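You operate a simulated robot arm through the tools that you are given. There is no shell and no other tool.

You are at the controls of a simulated robot arm. One attempt, no reset.

JOB
Zero the yellow gauge, then feed the head in about 0.22 mm on it with the knob.
Fine: loosen the orange and black levers for it and tighten both again.

It is judged by the outcome, as a careful person would: the job done as asked, and still so three seconds after it is handed in. It fails if anything else is knocked over, pushed out of place, dropped, spilled or broken.

ROBOT AND FRAMES
A 6-joint arm with a fingered hand, fixed in place. Base frame: the origin is at the foot of the arm, x ahead of it, y to its left, z up. Readings come in m, rad, newtons and seconds.
With the tool pointing down near the work surface it reaches from about 0.34 to 0.76 m from the base axis. Its first joint turns from -2.897 to 2.897 rad. Payload 4 kg.
Tool frame: the origin (TCP) lies between the finger pads and is the grasp point; the fingertips stand 0.026 m ahead of it; z points along the fingers, y is the line along which they close. Largest opening 0.148 m; the body of the gripper starts 0.073 m behind the TCP. The gripper is a hand of 3 fingers: y runs from the thumb to the fingers, the wrist lies at [0, 0, -0.239] in the tool frame, and closing takes about 1.5 s.
Orientation is that of the tool frame in the base frame, as a unit quaternion [w, x, y, z]. With the fingers straight down and closing along the base's y, the tool's x points along the base's -x, its y along +y and its z along -z.

CONTROLS
- The arm moves only by the tool jog_arm. Its argument "commands" is one flat list of numbers, 7 for each row, row after row: the shift along the tool's x, y, z in units of 400 mm (1.0 is 400 mm), then the turn, a rotation vector about the tool's x, y, z in units of 90 degrees (1.0 is 90 degrees), then the opening, from 0 (shut) to 1 (fully open). In form: [x, y, z, ax, ay, az, claw, x, y, z, ax, ay, az, claw, ...]. A call has 1 to 20 rows; each row is the pose to reach, as a shift and turn from the pose commanded when the call began, along the tool's axes at that moment. A call with a number of a shift or a turn outside -1 to 1 is refused whole. Rows are played at 5 a second. More than 0.05 m and 0.15 rad between two rows, or a gripper value outside its range, and nothing of the call is played. Where a pose cannot be reached the arm comes as near as it can. A force on the tool above 40 N (or 10 N above the force at the start of the call, whichever is more), or a blocked arm, ends the call early, and 0.2 s more pass. Each finger travels about 0.153 m/s and halts on what it meets, pressing with about 31 N; the grip force reading is that of the motor and also rises with nothing between the fingers. The clock runs only during rows and for 0.2 s after the last one: add rows that repeat a pose to give the fingers time. The reply holds the time, the measured pose of the TCP, the force on the tool along the base axes, the opening and the grip force, in the units named above and with some noise, with the torque about the TCP (base axes, N m) and any sound that the robot's microphone picked up.
- Cameras (640 x 400 px; columns grow to the right, rows downward): "scene" is fixed at [0.3997, 0.4972, 1.629]; the picture's right is [-0.89, 0.46, 0.00], its down [0.20, 0.39, -0.90] and it looks along [-0.41, -0.80, -0.44] (base axes); focal length 350 px, centre (320, 200). "wrist" rides on the gripper at [0.068, -0.039, -0.09] in the tool frame; the picture's right is [0.50, 0.87, 0.00], its down [-0.66, 0.38, -0.65] and it looks along [-0.57, 0.33, 0.76] (tool axes); focal length 222 px, centre (320, 200). There is no depth. A picture from a camera that has moved, and an enlarged one, comes with that camera's place and axes in the base frame and with its lens.
- camera(camera): a new picture of that camera. No time passes.
- move_column(by): slides the trunk up (or, below 0, down) by that many m; the arm rides with it, the base frame stays. It gives what a move gives, with no picture.
- preshape(shape): the hand has 3 fingers and takes this shape, open, in about a second: jaw (thumb against the fingers, like two jaws); tri (thumb and two fingers); tip (a fingertip pinch); poke (one finger out to press); point (the index stretched); flat (the hand flat); cup (the hand cupped); fist (a fist). The gripper value then closes the fingers along that shape, each until it touches; the sizes above hold for jaw. It gives what a move gives, with no picture.
- zoom(camera, box): a new picture of the part [left, top, right, bottom] of that camera's present view, enlarged. No time passes.
- hand_in(): hands the job in; it is judged then, once.

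Places have to be worked out from the pictures, the camera data and where the tool is seen. Open the gripper and draw the arm clear of the work before you hand the job in, unless the task says otherwise.

The tools are called by a JSON object that holds its "method" and its "body". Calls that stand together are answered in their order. jog_arm: Moves the arm, as the interface text tells. Its arguments: {"type":"object","properties":{"commands":{"type":"array"}},"required":["commands"]} The other tools are called the same way: move_column (by) slides the trunk up or down; preshape (shape) gives the hand a shape; camera (camera) takes a picture; zoom (camera, box) takes an enlarged picture of a part of a camera's view; hand_in () hands the job in.

At the start:

```text
clock: 0.0
ee_pos: [0.1171, -0.4358, 1.2598]
ee_rot: [0.0, -0.001, 1.0, 0.0]
wrist_force: [0.5, 0.3, -0.3]
ft_torque: [0.03, -0.04, 0.01]
width: 0.1481
gripper_force: 0.0
shape: jaw
trunk travel left (down, up): [-0.525, 0.065]
```

scene: 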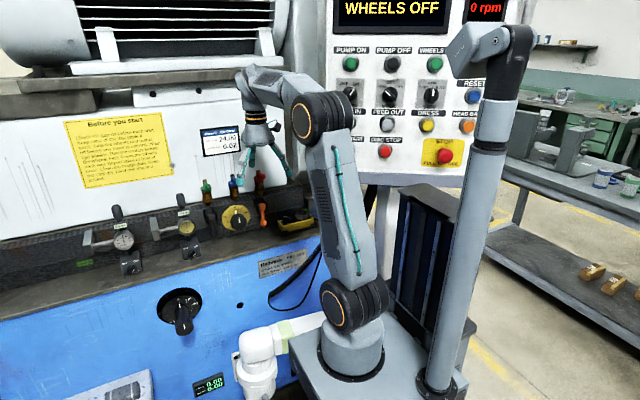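
wrist: 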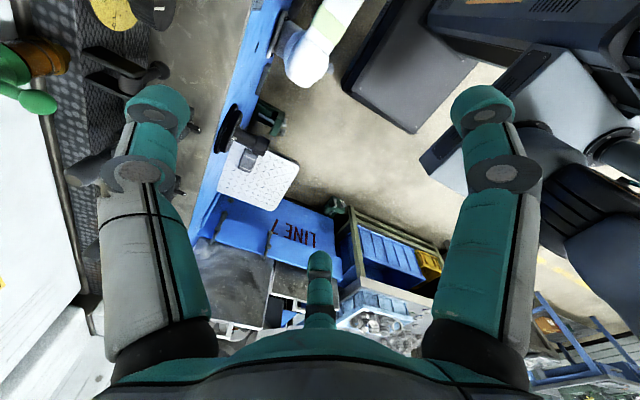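

I start by looking closely at the machine: gauges, levers, and knob, plus the notice with instructions.

{"method": "zoom", "body": {"camera": "scene", "box": [60, 110, 180, 190]}}

{"method": "zoom", "body": {"camera": "scene", "box": [80, 160, 330, 310]}}

{"method": "zoom", "body": {"camera": "scene", "box": [190, 170, 320, 250]}}

{"method": "zoom", "body": {"camera": "scene", "box": [80, 195, 210, 275]}}

{"method": "zoom", "body": {"camera": "scene", "box": [130, 270, 290, 400]}}

{"method": "zoom", "body": {"camera": "scene", "box": [180, 110, 300, 190]}}

{"method": "zoom", "body": {"camera": "scene", "box": [320, 0, 520, 180]}}

```text
5.00 times, centred on (120, 150) of scene
camera zoom: at [0.3997, 0.4972, 1.629], right [-0.89, 0.46, 0.0], down [0.2, 0.39, -0.9], along [-0.41, -0.8, -0.44], focal length 1752 px, centre (1320, 450)
```

zoom: 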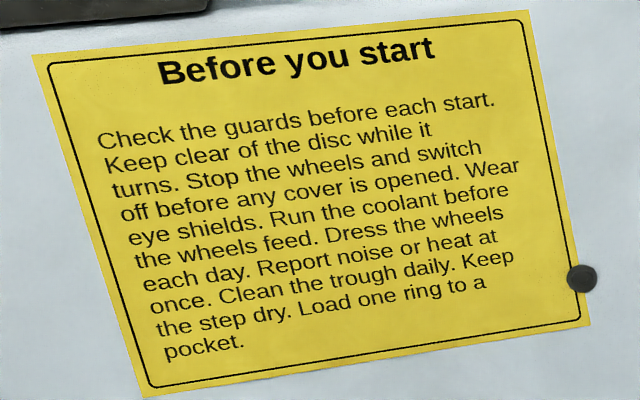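

```text
2.56 times, centred on (205, 235) of scene
camera zoom: at [0.3997, 0.4972, 1.629], right [-0.89, 0.46, 0.0], down [0.2, 0.39, -0.9], along [-0.41, -0.8, -0.44], focal length 897 px, centre (614, 110)
```

zoom: 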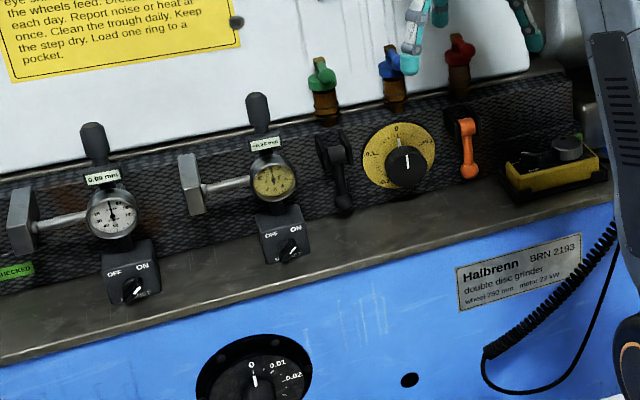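

```text
4.92 times, centred on (255, 210) of scene
camera zoom: at [0.3997, 0.4972, 1.629], right [-0.89, 0.46, 0.0], down [0.2, 0.39, -0.9], along [-0.41, -0.8, -0.44], focal length 1725 px, centre (640, 151)
```

zoom: 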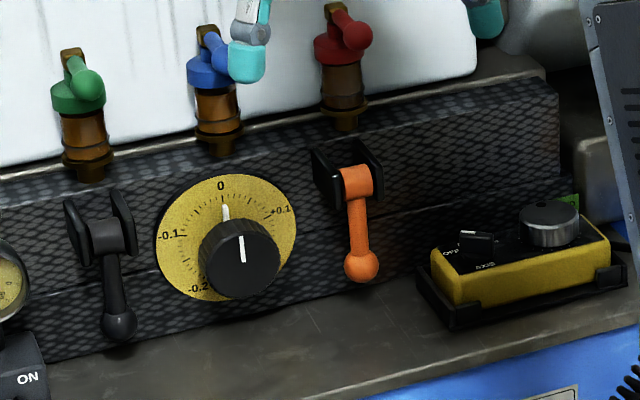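

```text
4.92 times, centred on (145, 235) of scene
camera zoom: at [0.3997, 0.4972, 1.629], right [-0.89, 0.46, 0.0], down [0.2, 0.39, -0.9], along [-0.41, -0.8, -0.44], focal length 1725 px, centre (1182, 28)
```

zoom: 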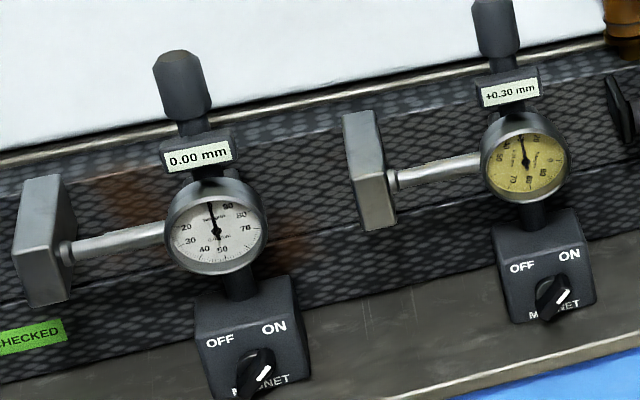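

```text
3.08 times, centred on (210, 335) of scene
camera zoom: at [0.3997, 0.4972, 1.629], right [-0.89, 0.46, 0.0], down [0.2, 0.39, -0.9], along [-0.41, -0.8, -0.44], focal length 1078 px, centre (658, -215)
```

zoom: 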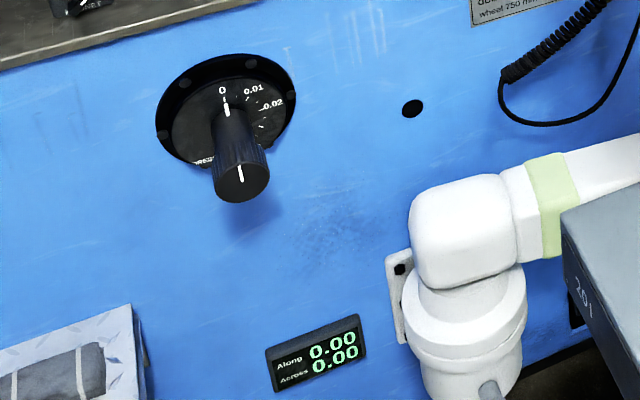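

```text
5.00 times, centred on (240, 150) of scene
camera zoom: at [0.3997, 0.4972, 1.629], right [-0.89, 0.46, 0.0], down [0.2, 0.39, -0.9], along [-0.41, -0.8, -0.44], focal length 1752 px, centre (720, 450)
```

zoom: 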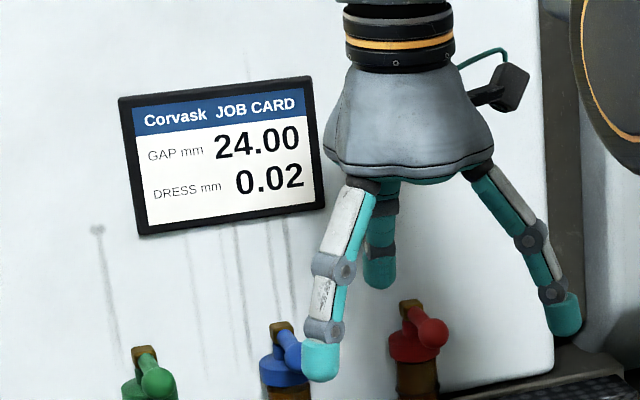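

```text
2.22 times, centred on (420, 90) of scene
camera zoom: at [0.3997, 0.4972, 1.629], right [-0.89, 0.46, 0.0], down [0.2, 0.39, -0.9], along [-0.41, -0.8, -0.44], focal length 779 px, centre (98, 444)
```

zoom: 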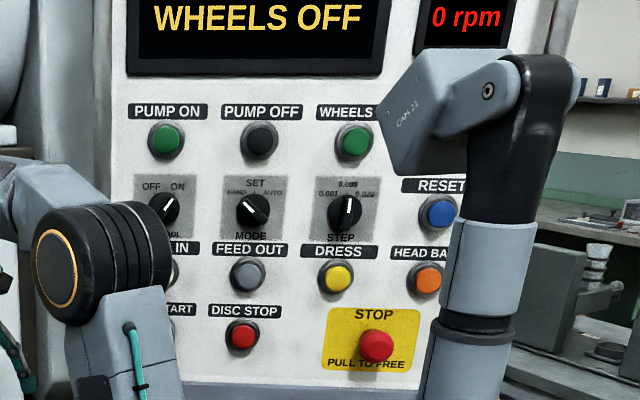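

The yellow gauge shows +0.30 mm, the dial knob sits between the black and orange levers. I zoom in harder on each control before moving.

{"method": "zoom", "body": {"camera": "scene", "box": [166, 195, 206, 220]}}

{"method": "zoom", "body": {"camera": "scene", "box": [215, 200, 263, 230]}}

{"method": "zoom", "body": {"camera": "scene", "box": [170, 215, 210, 240]}}

{"method": "zoom", "body": {"camera": "scene", "box": [250, 190, 298, 230]}}

{"method": "zoom", "body": {"camera": "scene", "box": [196, 200, 236, 245]}}

{"method": "zoom", "body": {"camera": "scene", "box": [272, 200, 320, 240]}}

```text
16.00 times, centred on (186, 208) of scene
camera zoom: at [0.3997, 0.4972, 1.629], right [-0.89, 0.46, 0.0], down [0.2, 0.39, -0.9], along [-0.41, -0.8, -0.44], focal length 5608 px, centre (2464, 80)
```

zoom: 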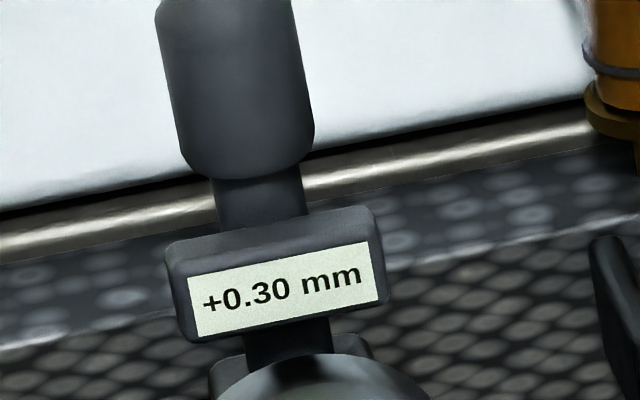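

```text
13.33 times, centred on (239, 215) of scene
camera zoom: at [0.3997, 0.4972, 1.629], right [-0.89, 0.46, 0.0], down [0.2, 0.39, -0.9], along [-0.41, -0.8, -0.44], focal length 4673 px, centre (1400, 0)
```

zoom: 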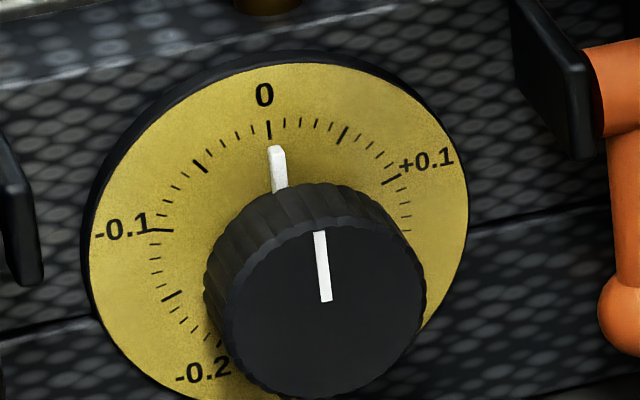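

```text
16.00 times, centred on (190, 228) of scene
camera zoom: at [0.3997, 0.4972, 1.629], right [-0.89, 0.46, 0.0], down [0.2, 0.39, -0.9], along [-0.41, -0.8, -0.44], focal length 5608 px, centre (2400, -240)
```

zoom: 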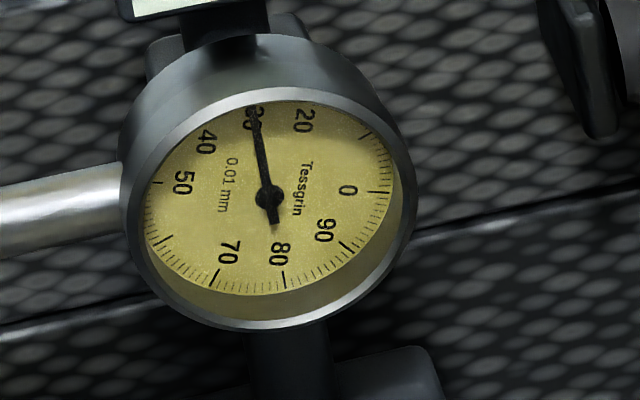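

```text
10.00 times, centred on (274, 210) of scene
camera zoom: at [0.3997, 0.4972, 1.629], right [-0.89, 0.46, 0.0], down [0.2, 0.39, -0.9], along [-0.41, -0.8, -0.44], focal length 3505 px, centre (780, 100)
```

zoom: 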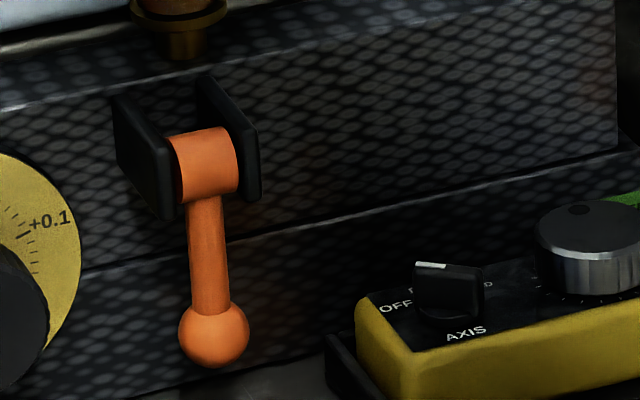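

```text
8.89 times, centred on (216, 222) of scene
camera zoom: at [0.3997, 0.4972, 1.629], right [-0.89, 0.46, 0.0], down [0.2, 0.39, -0.9], along [-0.41, -0.8, -0.44], focal length 3115 px, centre (1244, 0)
```

zoom: 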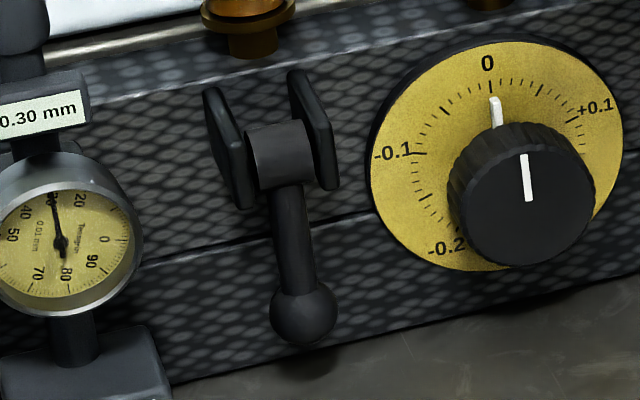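

```text
10.00 times, centred on (296, 220) of scene
camera zoom: at [0.3997, 0.4972, 1.629], right [-0.89, 0.46, 0.0], down [0.2, 0.39, -0.9], along [-0.41, -0.8, -0.44], focal length 3505 px, centre (560, 0)
```

zoom: 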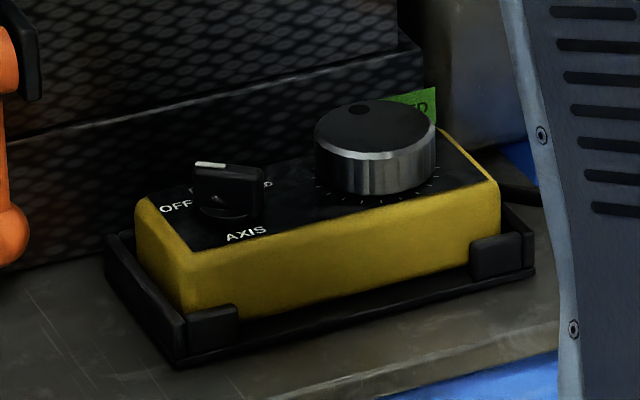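

The yellow gauge's face has its 0 at the right with the needle on 30, so the bezel must turn. The levers pivot about a horizontal axis along x. I swing the hand so that it points at the machine (-y), to look from the wrist camera.

{"method": "jog_arm", "body": {"commands": [-0.007, -0.02, 0.012, 0.0833, 0, 0, 1, -0.013, -0.04, 0.025, 0.1667, 0, 0, 1, -0.02, -0.06, 0.037, 0.25, 0, 0, 1, -0.027, -0.08, 0.05, 0.3333, 0, 0, 1, -0.033, -0.1, 0.062, 0.4167, 0, 0, 1, -0.04, -0.12, 0.075, 0.5, 0, 0, 1, -0.047, -0.14, 0.087, 0.5833, 0, 0, 1, -0.053, -0.16, 0.1, 0.6667, 0, 0, 1, -0.06, -0.18, 0.112, 0.75, 0, 0, 1, -0.067, -0.2, 0.125, 0.8333, 0, 0, 1, -0.073, -0.21, 0.137, 0.9167, 0, 0, 1, -0.08, -0.22, 0.15, 1, 0, 0, 1, -0.08, -0.22, 0.15, 1, 0, 0, 1, -0.08, -0.22, 0.15, 1, 0, 0, 1]}}

{"method": "camera", "body": {"camera": "wrist"}}

{"method": "camera", "body": {"camera": "scene"}}

```text
clock: 3.0
ee_pos: [0.1844, -0.5274, 1.2686]
ee_rot: [-0.015, 0.001, 0.718, -0.696]
wrist_force: [-0.3, -0.6, 0.3]
ft_torque: [0.03, -0.02, -0.02]
width: 0.148
gripper_force: 0.1
shape: jaw
out of reach, approached as far as the arm can: row 4, 5, 6, 7, 8, 11, 12, 13, 14
trunk travel left (down, up): [-0.525, 0.065]
```

```text
taken
camera wrist: at [0.1203, -0.4365, 1.3113], right [-0.52, 0.04, -0.85], down [0.66, 0.65, -0.37], along [0.54, -0.76, -0.36], focal length 222 px, centre (320, 200)
```

wrist: 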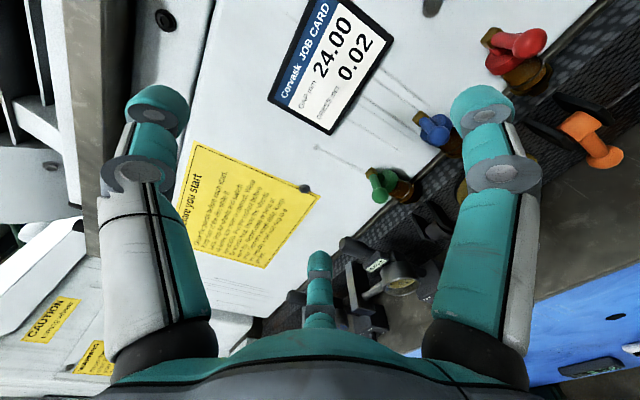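

```text
taken
```

scene: 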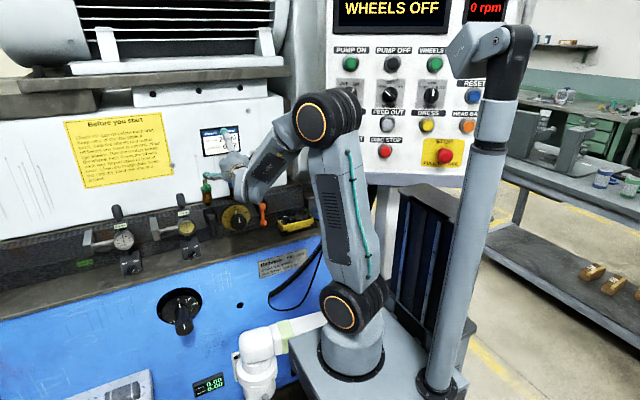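

Yellow gauge is roughly at (0.33, -0.62, 1.02), orange lever ball near (0.03, -0.655, 0.94). The present height is at the reach limit, so I lower the hand in the same orientation and see how the commanded pose behaves.

{"method": "jog_arm", "body": {"commands": [0, 0.06, -0.02, 0, 0, 0, 1, 0, 0.12, -0.04, 0, 0, 0, 1, 0, 0.18, -0.06, 0, 0, 0, 1, 0, 0.25, -0.08, 0, 0, 0, 1, 0, 0.25, -0.08, 0, 0, 0, 1, 0, 0.25, -0.08, 0, 0, 0, 1]}}

```text
clock: 4.4
ee_pos: [0.2186, -0.4972, 1.2695]
ee_rot: [-0.003, 0.0, 0.709, -0.705]
wrist_force: [0.0, -0.1, -0.1]
ft_torque: [0.0, -0.01, -0.05]
width: 0.1476
gripper_force: 0.0
shape: jaw
out of reach, approached as far as the arm can: row 1, 2, 3, 4, 5, 6
trunk travel left (down, up): [-0.525, 0.065]
```

The arm won't come lower with the wrist this close, so I lower the trunk a bit and watch the readings.

{"method": "move_column", "body": {"by": -0.15}}

{"method": "camera", "body": {"camera": "scene"}}

{"method": "camera", "body": {"camera": "wrist"}}

```text
clock: 6.2
ee_pos: [0.2192, -0.4958, 1.1204]
ee_rot: [-0.003, 0.0, 0.709, -0.705]
wrist_force: [-0.7, 0.3, -0.5]
ft_torque: [0.01, -0.01, -0.01]
width: 0.1481
gripper_force: 0.1
shape: jaw
trunk travel left (down, up): [-0.375, 0.215]
```

```text
taken
```

scene: 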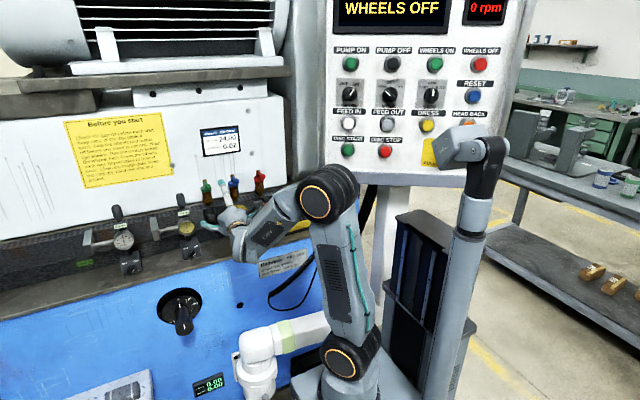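

```text
taken
camera wrist: at [0.152, -0.4058, 1.16], right [-0.5, 0.01, -0.86], down [0.66, 0.65, -0.38], along [0.56, -0.76, -0.33], focal length 222 px, centre (320, 200)
```

wrist: 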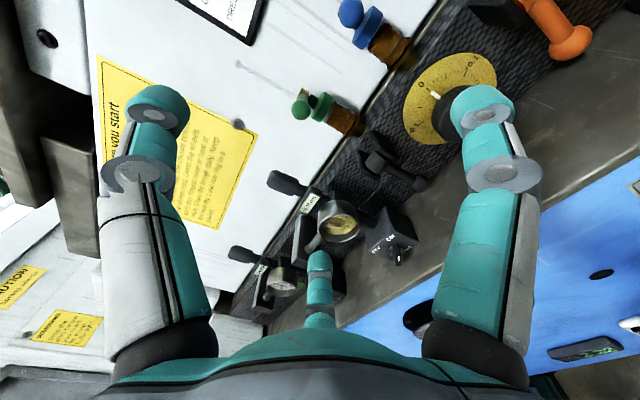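

The trunk move worked (TCP at z 1.12), and the gauge re-triangulates to (0.334, -0.619, 1.024). Now I roll the hand so the fingers close along x with the camera above, looking down at the controls.

{"method": "jog_arm", "body": {"commands": [0, 0, 0, 0, 0, -0.0833, 1, 0, 0, 0, 0, 0, -0.1667, 1, 0, 0, 0, 0, 0, -0.25, 1, 0, 0, 0, 0, 0, -0.3333, 1, 0, 0, 0, 0, 0, -0.4167, 1, 0, 0, 0, 0, 0, -0.5, 1, 0, 0, 0, 0, 0, -0.5833, 1, 0, 0, 0, 0, 0, -0.6667, 1, 0, 0, 0, 0, 0, -0.75, 1, 0, 0, 0, 0, 0, -0.8333, 1, 0, 0, 0, 0, 0, -0.9167, 1, 0, 0, 0, 0, 0, -1, 1, 0, 0, 0, 0, 0, -1, 1, 0, 0, 0, 0, 0, -1, 1]}}

{"method": "camera", "body": {"camera": "wrist"}}

```text
clock: 9.2
ee_pos: [0.2203, -0.4974, 1.1203]
ee_rot: [0.501, 0.502, -0.501, 0.496]
wrist_force: [0.0, -0.2, -0.2]
ft_torque: [-0.01, 0.0, 0.0]
width: 0.1479
gripper_force: 0.0
shape: jaw
trunk travel left (down, up): [-0.375, 0.215]
```

```text
taken
camera wrist: at [0.2587, -0.4068, 1.1879], right [-0.86, 0.0, 0.5], down [-0.38, 0.66, -0.65], along [-0.33, -0.75, -0.57], focal length 222 px, centre (320, 200)
```

wrist: 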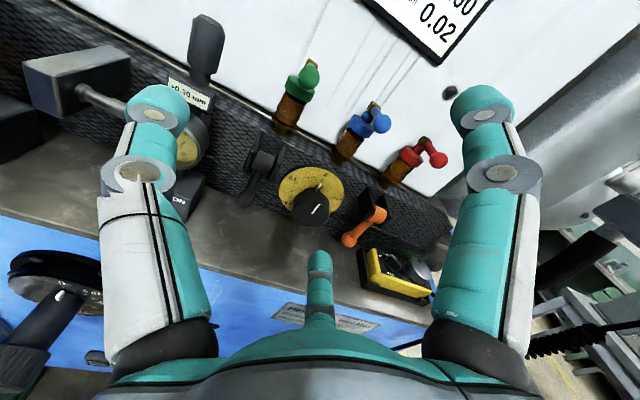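

Good view of everything. I zoom the wrist picture for precise pixel positions of levers and knob.

{"method": "zoom", "body": {"camera": "wrist", "box": [220, 120, 420, 260]}}

{"method": "zoom", "body": {"camera": "wrist", "box": [20, 20, 220, 220]}}

{"method": "zoom", "body": {"camera": "scene", "box": [70, 170, 300, 300]}}

```text
2.86 times, centred on (320, 190) of wrist
camera zoom: at [0.2587, -0.4068, 1.1879], right [-0.86, 0.0, 0.5], down [-0.38, 0.66, -0.65], along [-0.33, -0.75, -0.57], focal length 635 px, centre (320, 229)
```

zoom: 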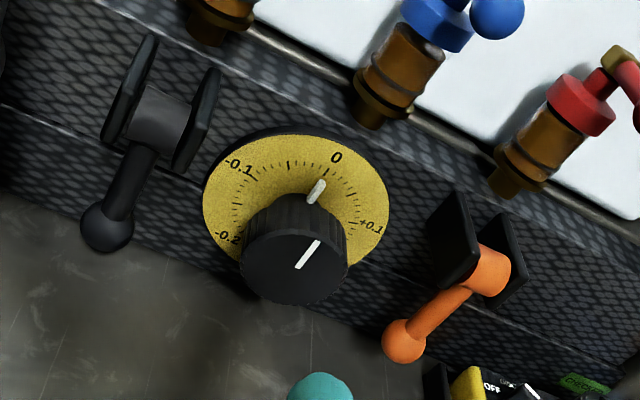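

```text
2.00 times, centred on (120, 120) of wrist
camera zoom: at [0.2587, -0.4068, 1.1879], right [-0.86, 0.0, 0.5], down [-0.38, 0.66, -0.65], along [-0.33, -0.75, -0.57], focal length 444 px, centre (720, 360)
```

zoom: 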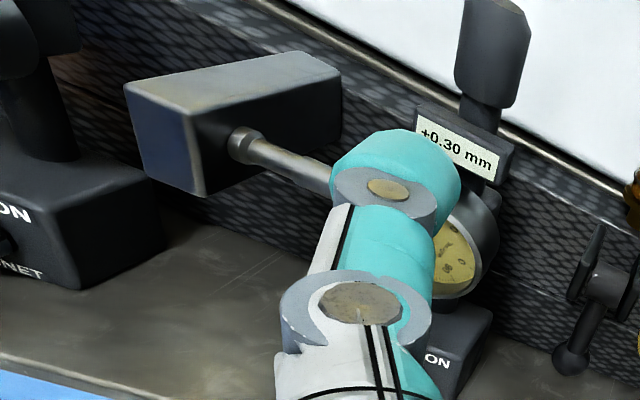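

```text
2.78 times, centred on (185, 235) of scene
camera zoom: at [0.3997, 0.4972, 1.629], right [-0.89, 0.46, 0.0], down [0.2, 0.39, -0.9], along [-0.41, -0.8, -0.44], focal length 975 px, centre (696, 103)
```

zoom: 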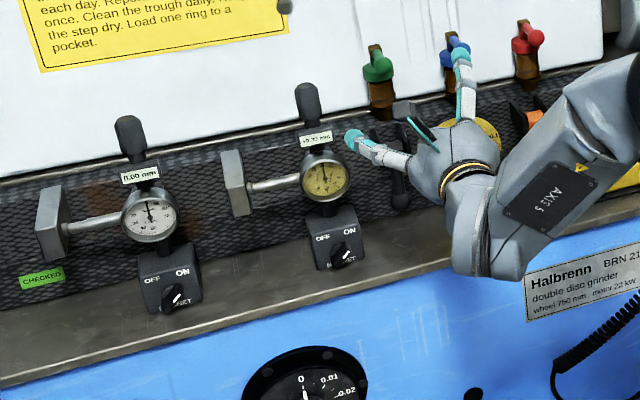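

Estimates: orange ball (0.052,-0.664,0.943), black ball (0.244,-0.660,0.945), knob front (0.152,-0.648,0.978). I check the pendant next to the orange lever and the gauge bezel more closely.

{"method": "zoom", "body": {"camera": "wrist", "box": [330, 190, 458, 310]}}

{"method": "zoom", "body": {"camera": "scene", "box": [240, 190, 320, 240]}}

```text
3.33 times, centred on (394, 250) of wrist
camera zoom: at [0.2587, -0.4068, 1.1879], right [-0.86, 0.0, 0.5], down [-0.38, 0.66, -0.65], along [-0.33, -0.75, -0.57], focal length 740 px, centre (73, 33)
```

zoom: 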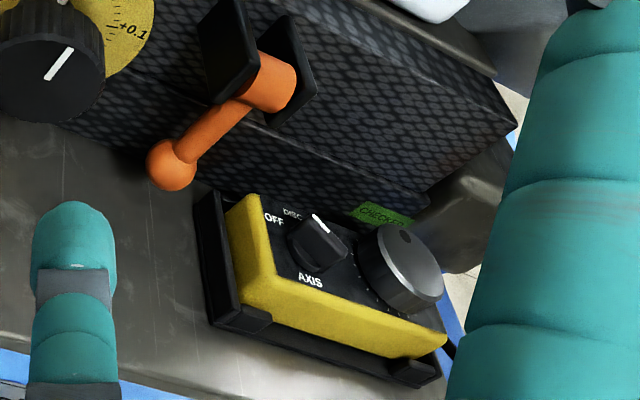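

```text
8.00 times, centred on (280, 215) of scene
camera zoom: at [0.3997, 0.4972, 1.629], right [-0.89, 0.46, 0.0], down [0.2, 0.39, -0.9], along [-0.41, -0.8, -0.44], focal length 2804 px, centre (640, 80)
```

zoom: 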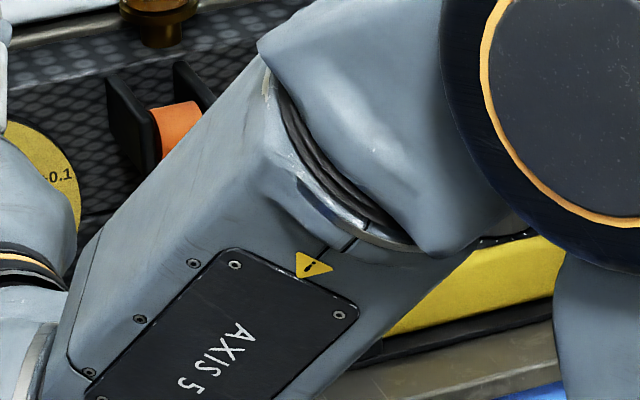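

The pendant tray lies at x<0 on the ledge (z≈0.89), so a narrow opening is needed there. I test how the hand looks partly closed in jaw, here in free space.

{"method": "jog_arm", "body": {"commands": [0, 0, 0, 0, 0, 0, 0.4, 0, 0, 0, 0, 0, 0, 0.4, 0, 0, 0, 0, 0, 0, 0.4, 0, 0, 0, 0, 0, 0, 0.4, 0, 0, 0, 0, 0, 0, 0.4]}}

{"method": "camera", "body": {"camera": "wrist"}}

{"method": "zoom", "body": {"camera": "scene", "box": [160, 160, 320, 260]}}

```text
clock: 10.3
ee_pos: [0.2202, -0.498, 1.1201]
ee_rot: [0.5, 0.502, -0.502, 0.496]
wrist_force: [0.2, 0.1, -0.8]
ft_torque: [0.02, 0.0, 0.01]
width: 0.0595
gripper_force: 0.0
shape: jaw
trunk travel left (down, up): [-0.375, 0.215]
```

```text
taken
camera wrist: at [0.2586, -0.4068, 1.188], right [-0.86, 0.0, 0.5], down [-0.38, 0.66, -0.65], along [-0.33, -0.75, -0.57], focal length 222 px, centre (320, 200)
```

wrist: 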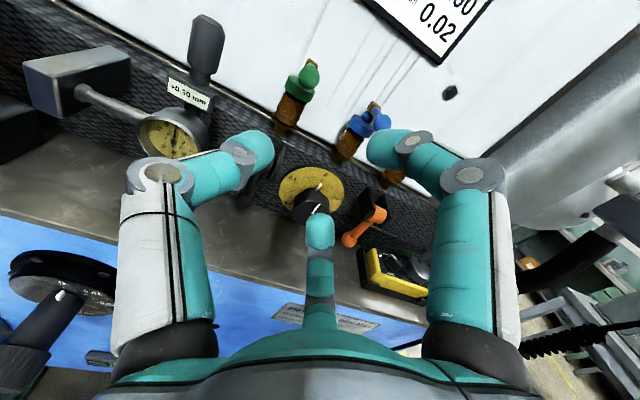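

```text
4.00 times, centred on (240, 210) of scene
camera zoom: at [0.3997, 0.4972, 1.629], right [-0.89, 0.46, 0.0], down [0.2, 0.39, -0.9], along [-0.41, -0.8, -0.44], focal length 1402 px, centre (640, 160)
```

zoom: 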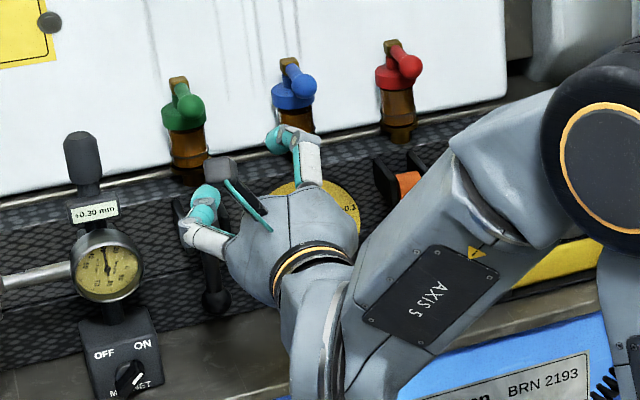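

In this hand the "jaw" is really a three-way chuck of fingers. I look at the "tip" shape to see whether it gives a two-finger pinch for the lever balls.

{"method": "preshape", "body": {"shape": "tip"}}

{"method": "camera", "body": {"camera": "wrist"}}

{"method": "zoom", "body": {"camera": "scene", "box": [160, 160, 320, 260]}}

```text
clock: 11.2
ee_pos: [0.2203, -0.4968, 1.1193]
ee_rot: [0.5, 0.502, -0.501, 0.497]
wrist_force: [-1.1, 0.5, 0.3]
ft_torque: [0.02, 0.02, -0.03]
width: 0.1477
gripper_force: 0.0
shape: tip
trunk travel left (down, up): [-0.375, 0.215]
```

```text
taken
camera wrist: at [0.2586, -0.4068, 1.188], right [-0.86, 0.0, 0.5], down [-0.38, 0.66, -0.65], along [-0.33, -0.75, -0.57], focal length 222 px, centre (320, 200)
```

wrist: 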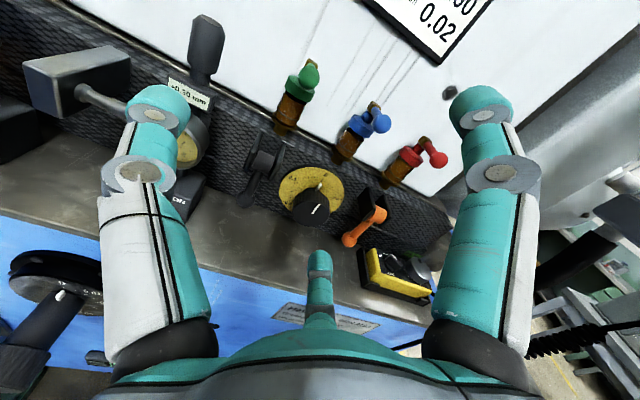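

```text
4.00 times, centred on (240, 210) of scene
camera zoom: at [0.3997, 0.4972, 1.629], right [-0.89, 0.46, 0.0], down [0.2, 0.39, -0.9], along [-0.41, -0.8, -0.44], focal length 1402 px, centre (640, 160)
```

zoom: 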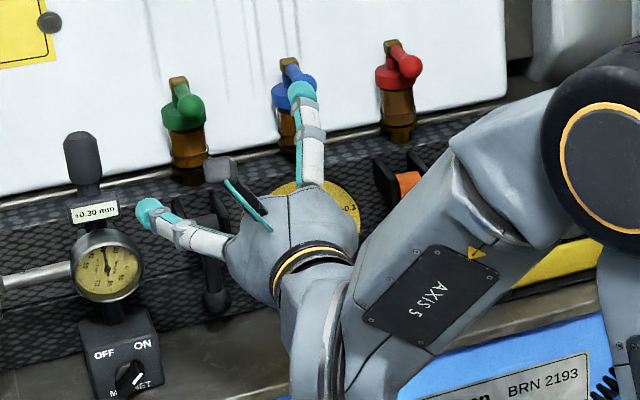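

Opened looks the same; I check how "tip" behaves when partly closed.

{"method": "jog_arm", "body": {"commands": [0, 0, 0, 0, 0, 0, 0.3, 0, 0, 0, 0, 0, 0, 0.3, 0, 0, 0, 0, 0, 0, 0.3, 0, 0, 0, 0, 0, 0, 0.3, 0, 0, 0, 0, 0, 0, 0.3, 0, 0, 0, 0, 0, 0, 0.3]}}

{"method": "camera", "body": {"camera": "wrist"}}

{"method": "preshape", "body": {"shape": "poke"}}

{"method": "camera", "body": {"camera": "wrist"}}

```text
clock: 12.7
ee_pos: [0.2199, -0.4975, 1.1201]
ee_rot: [0.5, 0.501, -0.501, 0.497]
wrist_force: [0.5, -0.6, 0.4]
ft_torque: [0.01, -0.01, -0.01]
width: 0.0447
gripper_force: 0.0
shape: tip
trunk travel left (down, up): [-0.375, 0.215]
```

```text
taken
camera wrist: at [0.2586, -0.4068, 1.188], right [-0.86, 0.0, 0.5], down [-0.38, 0.66, -0.65], along [-0.33, -0.75, -0.57], focal length 222 px, centre (320, 200)
```

wrist: 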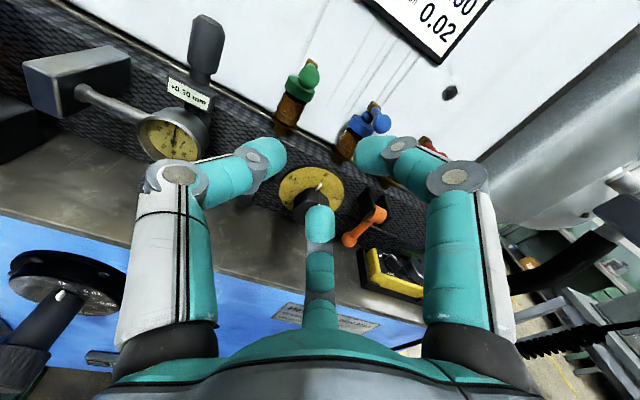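

```text
clock: 13.6
ee_pos: [0.2197, -0.4976, 1.1204]
ee_rot: [0.5, 0.503, -0.501, 0.497]
wrist_force: [-0.2, 0.6, -0.5]
ft_torque: [0.0, 0.04, 0.03]
width: 0.0
gripper_force: 0.0
shape: poke
trunk travel left (down, up): [-0.375, 0.215]
```

```text
taken
camera wrist: at [0.2586, -0.4068, 1.188], right [-0.86, 0.0, 0.5], down [-0.38, 0.66, -0.65], along [-0.33, -0.75, -0.57], focal length 222 px, centre (320, 200)
```

wrist: 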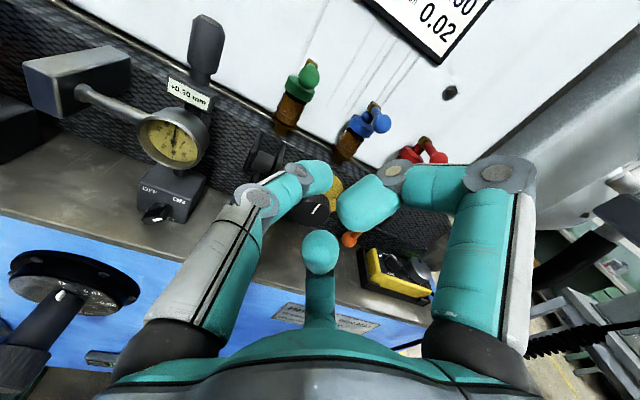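

Both shapes close like a chuck. I check clearance between the black lever and the gauge's magnetic base before choosing the grasp roll.

{"method": "zoom", "body": {"camera": "wrist", "box": [100, 60, 320, 240]}}

{"method": "zoom", "body": {"camera": "scene", "box": [150, 170, 246, 260]}}

```text
2.22 times, centred on (210, 150) of wrist
camera zoom: at [0.2586, -0.4068, 1.188], right [-0.86, 0.0, 0.5], down [-0.38, 0.66, -0.65], along [-0.33, -0.75, -0.57], focal length 494 px, centre (564, 311)
```

zoom: 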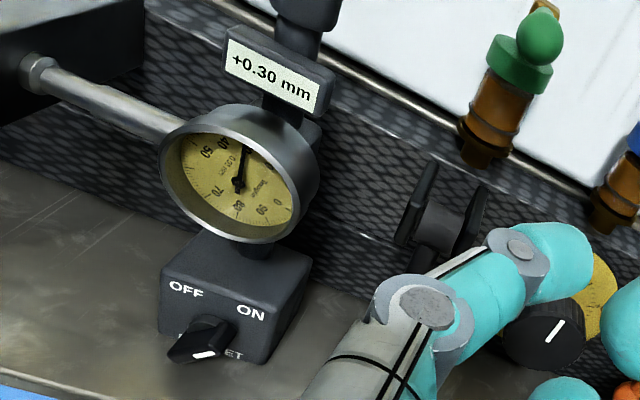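

```text
4.44 times, centred on (198, 215) of scene
camera zoom: at [0.3997, 0.4972, 1.629], right [-0.89, 0.46, 0.0], down [0.2, 0.39, -0.9], along [-0.41, -0.8, -0.44], focal length 1558 px, centre (862, 133)
```

zoom: 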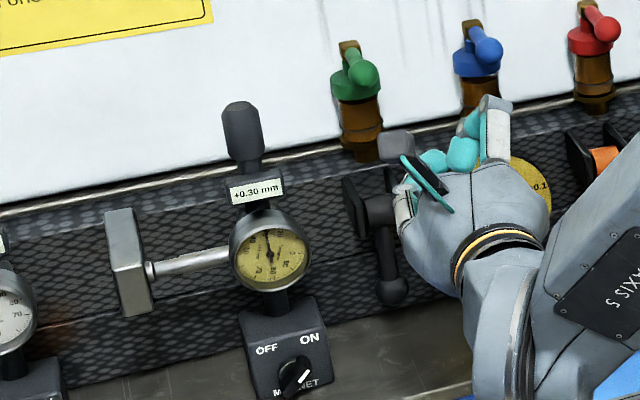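

Clearances are tight, so I'll grip the black ball with the hand pitched 25° down and rolled so the fingers avoid ledge, knob and gauge. First open the hand, then go to a pre-grasp point in front of the black lever with the pitch applied.

{"method": "preshape", "body": {"shape": "jaw"}}

{"method": "jog_arm", "body": {"commands": [-0.0575, -0.0103, 0.034, 0, -0.0463, 0, 0.5, -0.115, -0.0207, 0.069, 0, -0.0926, 0, 0.5, -0.1725, -0.031, 0.103, 0, -0.1389, 0, 0.5, -0.23, -0.0413, 0.137, 0, -0.1852, 0, 0.5, -0.2875, -0.0517, 0.172, 0, -0.2315, 0, 0.5, -0.345, -0.062, 0.206, 0, -0.2778, 0, 0.5, -0.345, -0.062, 0.206, 0, -0.2778, 0, 0.5, -0.345, -0.062, 0.206, 0, -0.2778, 0, 0.5]}}

```text
clock: 14.4
ee_pos: [0.2201, -0.4963, 1.119]
ee_rot: [-0.5, -0.501, 0.502, -0.497]
wrist_force: [-0.7, 0.2, 0.1]
ft_torque: [-0.01, -0.01, -0.01]
width: 0.1478
gripper_force: 0.0
shape: jaw
trunk travel left (down, up): [-0.375, 0.215]
```

```text
clock: 16.2
ee_pos: [0.2419, -0.5789, 0.9824]
ee_rot: [0.379, 0.598, -0.598, 0.377]
wrist_force: [0.0, -1.4, 0.0]
ft_torque: [-0.01, 0.03, -0.03]
width: 0.0745
gripper_force: 0.1
shape: jaw
trunk travel left (down, up): [-0.375, 0.215]
```

Arrived on target. Now the roll of +50° about the approach axis.

{"method": "jog_arm", "body": {"commands": [0, 0, 0, 0, 0, 0.0794, 0.5, 0, 0, 0, 0, 0, 0.1587, 0.5, 0, 0, 0, 0, 0, 0.2381, 0.5, 0, 0, 0, 0, 0, 0.3175, 0.5, 0, 0, 0, 0, 0, 0.3968, 0.5, 0, 0, 0, 0, 0, 0.4762, 0.5, 0, 0, 0, 0, 0, 0.5556, 0.5, 0, 0, 0, 0, 0, 0.5556, 0.5]}}

{"method": "camera", "body": {"camera": "wrist"}}

{"method": "zoom", "body": {"camera": "scene", "box": [150, 160, 310, 260]}}

```text
clock: 18.1
ee_pos: [0.244, -0.5786, 0.9816]
ee_rot: [-0.185, -0.287, 0.795, -0.501]
wrist_force: [0.0, 0.2, -0.5]
ft_torque: [-0.03, 0.01, 0.02]
width: 0.0747
gripper_force: 0.2
shape: jaw
trunk travel left (down, up): [-0.375, 0.215]
```

```text
taken
camera wrist: at [0.2167, -0.5272, 1.0858], right [-0.94, 0.15, -0.31], down [0.26, 0.89, -0.36], along [0.22, -0.42, -0.88], focal length 222 px, centre (320, 200)
```

wrist: 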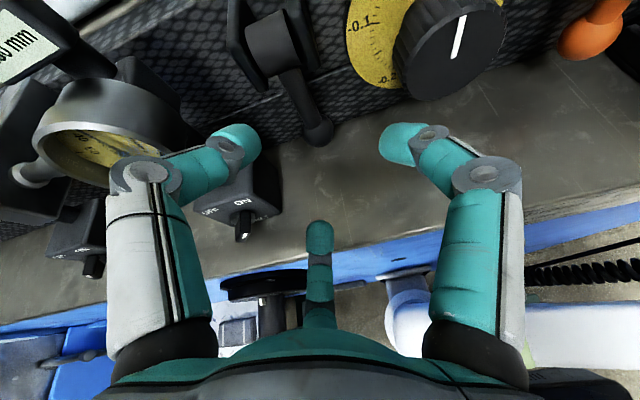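

```text
4.00 times, centred on (230, 210) of scene
camera zoom: at [0.3997, 0.4972, 1.629], right [-0.89, 0.46, 0.0], down [0.2, 0.39, -0.9], along [-0.41, -0.8, -0.44], focal length 1402 px, centre (680, 160)
```

zoom: 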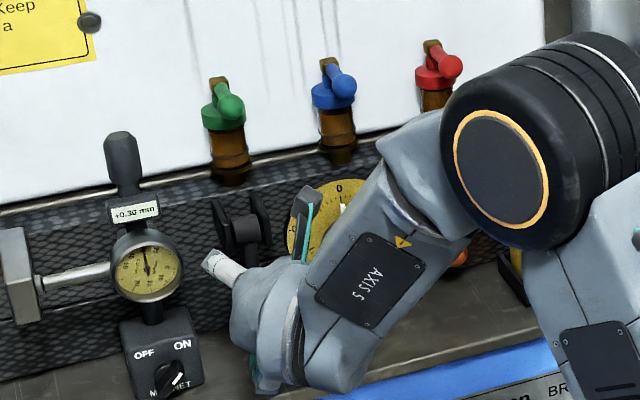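

The ball sits on the approach axis as planned (~(0.244,-0.657,0.941)). I advance 45 mm, then look again.

{"method": "jog_arm", "body": {"commands": [0, 0, 0.028, 0, 0, 0, 0.45, 0, 0, 0.056, 0, 0, 0, 0.45, 0, 0, 0.084, 0, 0, 0, 0.45, 0, 0, 0.1125, 0, 0, 0, 0.45, 0, 0, 0.1125, 0, 0, 0, 0.45]}}

{"method": "camera", "body": {"camera": "wrist"}}

{"method": "zoom", "body": {"camera": "scene", "box": [150, 180, 278, 260]}}

```text
clock: 19.2
ee_pos: [0.2439, -0.6195, 0.9623]
ee_rot: [-0.186, -0.289, 0.794, -0.501]
wrist_force: [-0.5, 0.3, 0.2]
ft_torque: [0.0, 0.04, -0.01]
width: 0.0673
gripper_force: 0.1
shape: jaw
trunk travel left (down, up): [-0.375, 0.215]
```

```text
taken
camera wrist: at [0.2167, -0.568, 1.0669], right [-0.94, 0.15, -0.31], down [0.26, 0.89, -0.36], along [0.22, -0.42, -0.88], focal length 222 px, centre (320, 200)
```

wrist: 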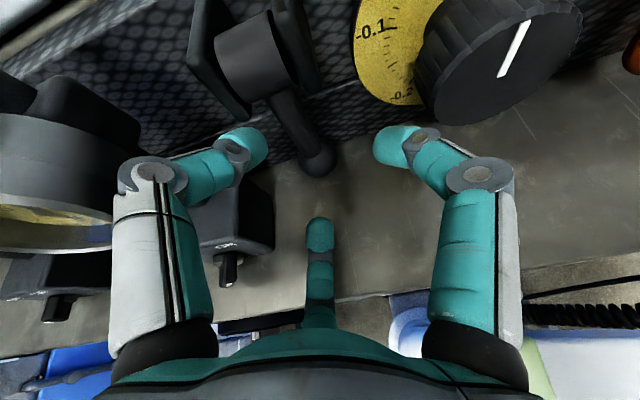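

```text
5.00 times, centred on (214, 220) of scene
camera zoom: at [0.3997, 0.4972, 1.629], right [-0.89, 0.46, 0.0], down [0.2, 0.39, -0.9], along [-0.41, -0.8, -0.44], focal length 1752 px, centre (850, 100)
```

zoom: 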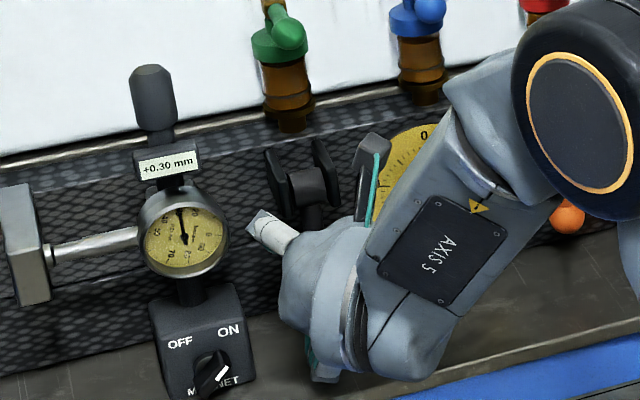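

The ball is centred between the fingers. I advance the remaining ~30 mm in small steps, watching force.

{"method": "jog_arm", "body": {"commands": [0, 0, 0.02, 0, 0, 0, 0.45, 0, 0, 0.04, 0, 0, 0, 0.45, 0, 0, 0.06, 0, 0, 0, 0.45, 0, 0, 0.077, 0, 0, 0, 0.45, 0, 0, 0.077, 0, 0, 0, 0.45]}}

{"method": "camera", "body": {"camera": "wrist"}}

```text
clock: 20.4
ee_pos: [0.2444, -0.6467, 0.9507]
ee_rot: [-0.185, -0.289, 0.794, -0.502]
wrist_force: [0.8, 0.5, 2.4]
ft_torque: [0.07, -0.06, 0.05]
width: 0.0661
gripper_force: 0.2
shape: jaw
trunk travel left (down, up): [-0.375, 0.215]
```

```text
taken
camera wrist: at [0.2167, -0.5954, 1.0545], right [-0.94, 0.15, -0.31], down [0.26, 0.89, -0.36], along [0.22, -0.42, -0.88], focal length 222 px, centre (320, 200)
```

wrist: 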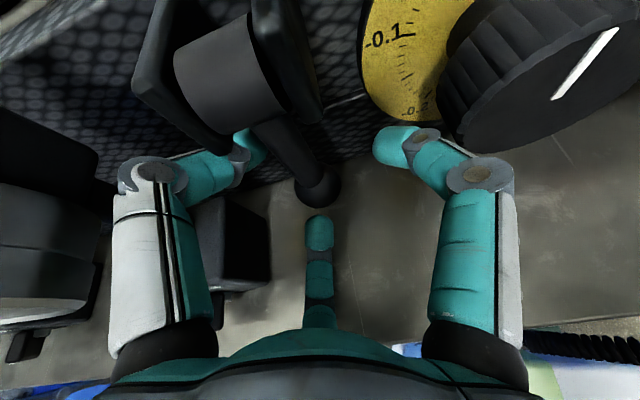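

The ball is now between the fingertips; slight upward 2 N only. I close the fingers on it.

{"method": "jog_arm", "body": {"commands": [0, 0, 0, 0, 0, 0, 0, 0, 0, 0, 0, 0, 0, 0, 0, 0, 0, 0, 0, 0, 0, 0, 0, 0, 0, 0, 0, 0]}}

{"method": "camera", "body": {"camera": "wrist"}}

```text
clock: 21.4
ee_pos: [0.2423, -0.6458, 0.9492]
ee_rot: [-0.185, -0.288, 0.794, -0.502]
wrist_force: [-0.1, 0.3, 8.4]
ft_torque: [-0.15, 0.06, -0.01]
width: 0.0228
gripper_force: 31.1
shape: jaw
trunk travel left (down, up): [-0.375, 0.215]
```

```text
taken
camera wrist: at [0.2166, -0.5951, 1.055], right [-0.94, 0.15, -0.31], down [0.26, 0.89, -0.36], along [0.22, -0.42, -0.88], focal length 222 px, centre (320, 200)
```

wrist: 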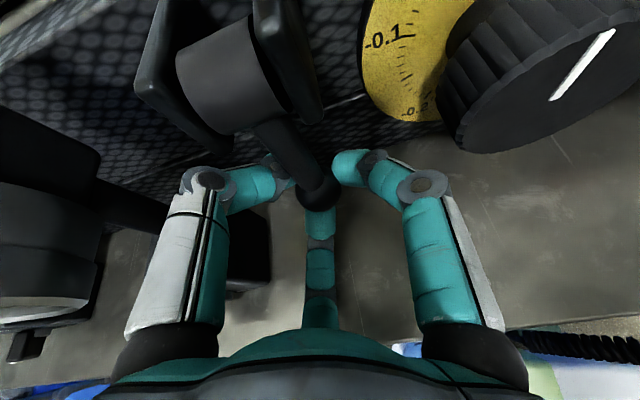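

Gripped (31 N, width 23 mm). I start pulling the black lever outward along its arc, slowly, to about 22°.

{"method": "jog_arm", "body": {"commands": [-0.0015, 0.0017, -0.0085, 0, 0, 0, 0, -0.0029, 0.0034, -0.0169, 0, 0, 0, 0, -0.004, 0.0047, -0.0254, 0, 0, 0, 0, -0.005, 0.0059, -0.0338, 0, 0, 0, 0, -0.0056, 0.0066, -0.0425, 0, 0, 0, 0, -0.0061, 0.0073, -0.0513, 0, 0, 0, 0]}}

{"method": "camera", "body": {"camera": "wrist"}}

```text
clock: 22.9
ee_pos: [0.2438, -0.6276, 0.9522]
ee_rot: [-0.185, -0.29, 0.795, -0.5]
wrist_force: [-0.1, -6.9, -8.8]
ft_torque: [0.62, 0.21, -0.11]
width: 0.0214
gripper_force: 31.7
shape: jaw
trunk travel left (down, up): [-0.375, 0.215]
```

```text
taken
camera wrist: at [0.2168, -0.5767, 1.0569], right [-0.94, 0.15, -0.3], down [0.26, 0.9, -0.36], along [0.22, -0.42, -0.88], focal length 222 px, centre (320, 200)
```

wrist: 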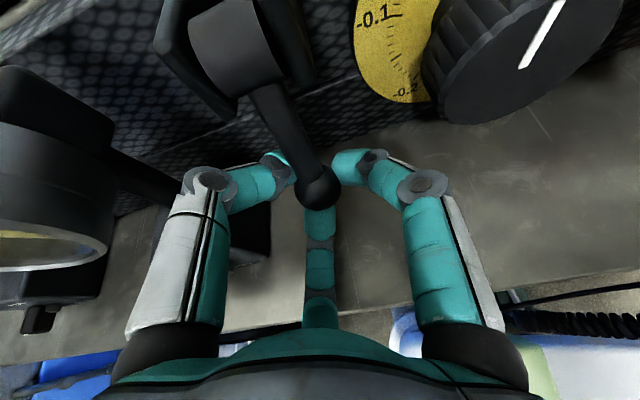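

The lever follows with about 10 N. I continue along the arc to ~52°.

{"method": "jog_arm", "body": {"commands": [0.0003, -0.0004, -0.0174, 0, 0, 0, 0, 0.0008, -0.001, -0.0348, 0, 0, 0, 0, 0.0028, -0.0033, -0.052, 0, 0, 0, 0, 0.0053, -0.0063, -0.069, 0, 0, 0, 0, 0.0093, -0.011, -0.0855, 0, 0, 0, 0, 0.0138, -0.0165, -0.1013, 0, 0, 0, 0]}}

{"method": "camera", "body": {"camera": "wrist"}}

{"method": "zoom", "body": {"camera": "scene", "box": [150, 180, 278, 260]}}

```text
clock: 24.2
ee_pos: [0.2461, -0.5925, 0.9756]
ee_rot: [-0.184, -0.29, 0.796, -0.499]
wrist_force: [9.9, 16.2, -30.2]
ft_torque: [1.29, 0.43, 0.22]
width: 0.0198
gripper_force: 30.8
shape: jaw
trunk travel left (down, up): [-0.375, 0.215]
```

```text
taken
camera wrist: at [0.2198, -0.542, 1.0817], right [-0.94, 0.15, -0.3], down [0.26, 0.9, -0.36], along [0.22, -0.41, -0.88], focal length 222 px, centre (320, 200)
```

wrist: 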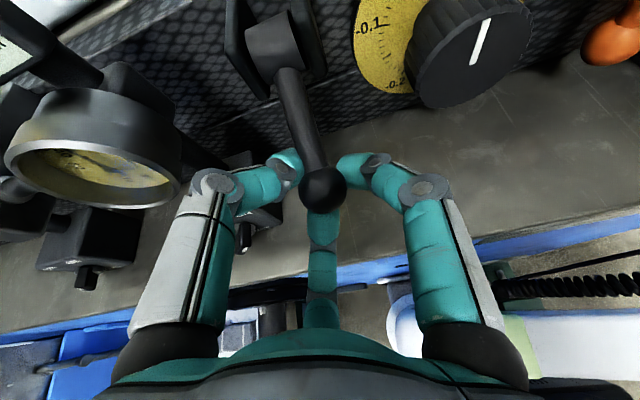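

```text
5.00 times, centred on (214, 220) of scene
camera zoom: at [0.3997, 0.4972, 1.629], right [-0.89, 0.46, 0.0], down [0.2, 0.39, -0.9], along [-0.41, -0.8, -0.44], focal length 1752 px, centre (850, 100)
```

zoom: 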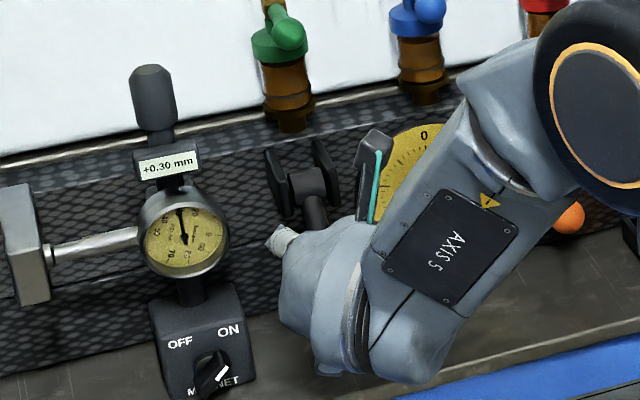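

Force rose mostly in the radial direction, so the real arc is a bit larger than assumed. I relax by ~5 mm outward-down and read the force.

{"method": "jog_arm", "body": {"commands": [-0.004, 0.0047, -0.0013, 0, 0, 0, 0, -0.0079, 0.0094, -0.0026, 0, 0, 0, 0, -0.0079, 0.0094, -0.0026, 0, 0, 0, 0]}}

```text
clock: 25.1
ee_pos: [0.2456, -0.5919, 0.9746]
ee_rot: [-0.186, -0.289, 0.794, -0.501]
wrist_force: [13.8, 5.4, -16.1]
ft_torque: [0.89, 0.35, 0.27]
width: 0.0195
gripper_force: 31.2
shape: jaw
trunk travel left (down, up): [-0.375, 0.215]
```

Compliance, but the force is falling. I continue from ~50° on a slightly larger arc (L≈86 mm) to ~70°.

{"method": "jog_arm", "body": {"commands": [0.0055, -0.0065, -0.0168, 0, 0, 0, 0, 0.0121, -0.0144, -0.0325, 0, 0, 0, 0, 0.0195, -0.0232, -0.0475, 0, 0, 0, 0, 0.0276, -0.0329, -0.0613, 0, 0, 0, 0]}}

{"method": "camera", "body": {"camera": "wrist"}}

{"method": "zoom", "body": {"camera": "scene", "box": [150, 180, 278, 260]}}

```text
clock: 26.0
ee_pos: [0.2452, -0.582, 0.9937]
ee_rot: [-0.186, -0.29, 0.796, -0.498]
wrist_force: [13.2, -33.3, -13.9]
ft_torque: [0.22, 0.08, 0.31]
width: 0.0165
gripper_force: 30.5
shape: jaw
trunk travel left (down, up): [-0.375, 0.215]
stopped in row 4: the force on the tool passed its limit at 43 N (the readings are from after the stop); the commanded pose is now the measured one
```

```text
taken
camera wrist: at [0.2191, -0.5315, 1.0986], right [-0.94, 0.15, -0.3], down [0.26, 0.9, -0.36], along [0.22, -0.42, -0.88], focal length 222 px, centre (320, 200)
```

wrist: 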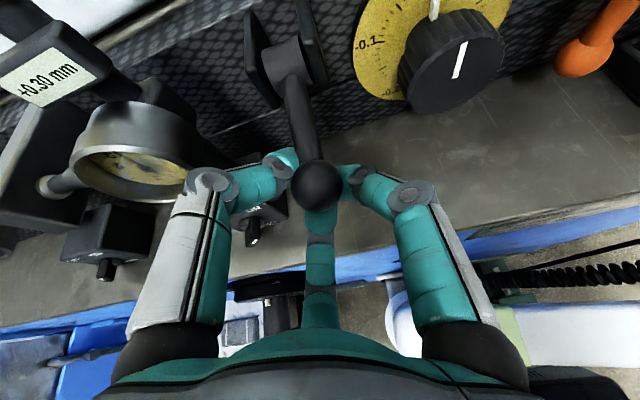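

```text
5.00 times, centred on (214, 220) of scene
camera zoom: at [0.3997, 0.4972, 1.629], right [-0.89, 0.46, 0.0], down [0.2, 0.39, -0.9], along [-0.41, -0.8, -0.44], focal length 1752 px, centre (850, 100)
```

zoom: 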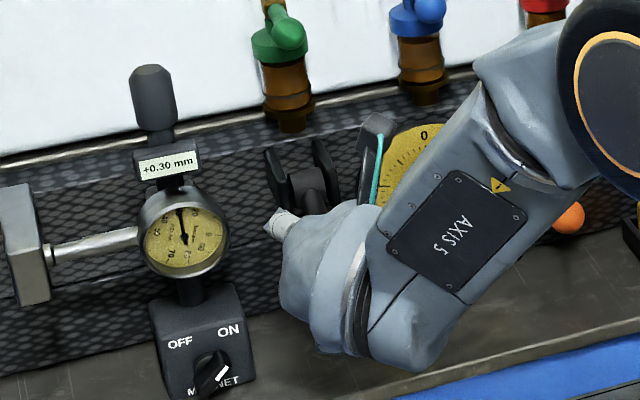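

Tangential resistance has grown to about 28 N at roughly 60°, possibly the lever's stop. I release the ball gently, back off along the approach axis and look.

{"method": "jog_arm", "body": {"commands": [0, 0, 0, 0, 0, 0, 0.1, 0, 0, 0, 0, 0, 0, 0.45, 0, 0, 0, 0, 0, 0, 0.5, 0, 0, 0, 0, 0, 0, 0.5]}}

{"method": "camera", "body": {"camera": "wrist"}}

```text
clock: 27.0
ee_pos: [0.2445, -0.5777, 0.9977]
ee_rot: [-0.186, -0.289, 0.794, -0.501]
wrist_force: [0.2, 0.3, 0.5]
ft_torque: [0.0, -0.02, -0.02]
width: 0.0733
gripper_force: 0.0
shape: jaw
trunk travel left (down, up): [-0.375, 0.215]
```

```text
taken
camera wrist: at [0.217, -0.5273, 1.1022], right [-0.94, 0.15, -0.31], down [0.26, 0.89, -0.36], along [0.22, -0.42, -0.88], focal length 222 px, centre (320, 200)
```

wrist: 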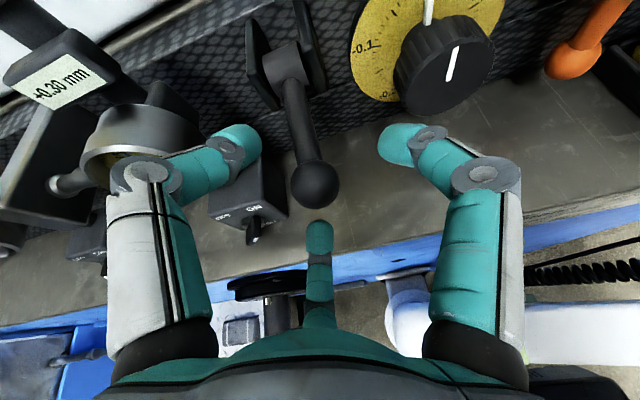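

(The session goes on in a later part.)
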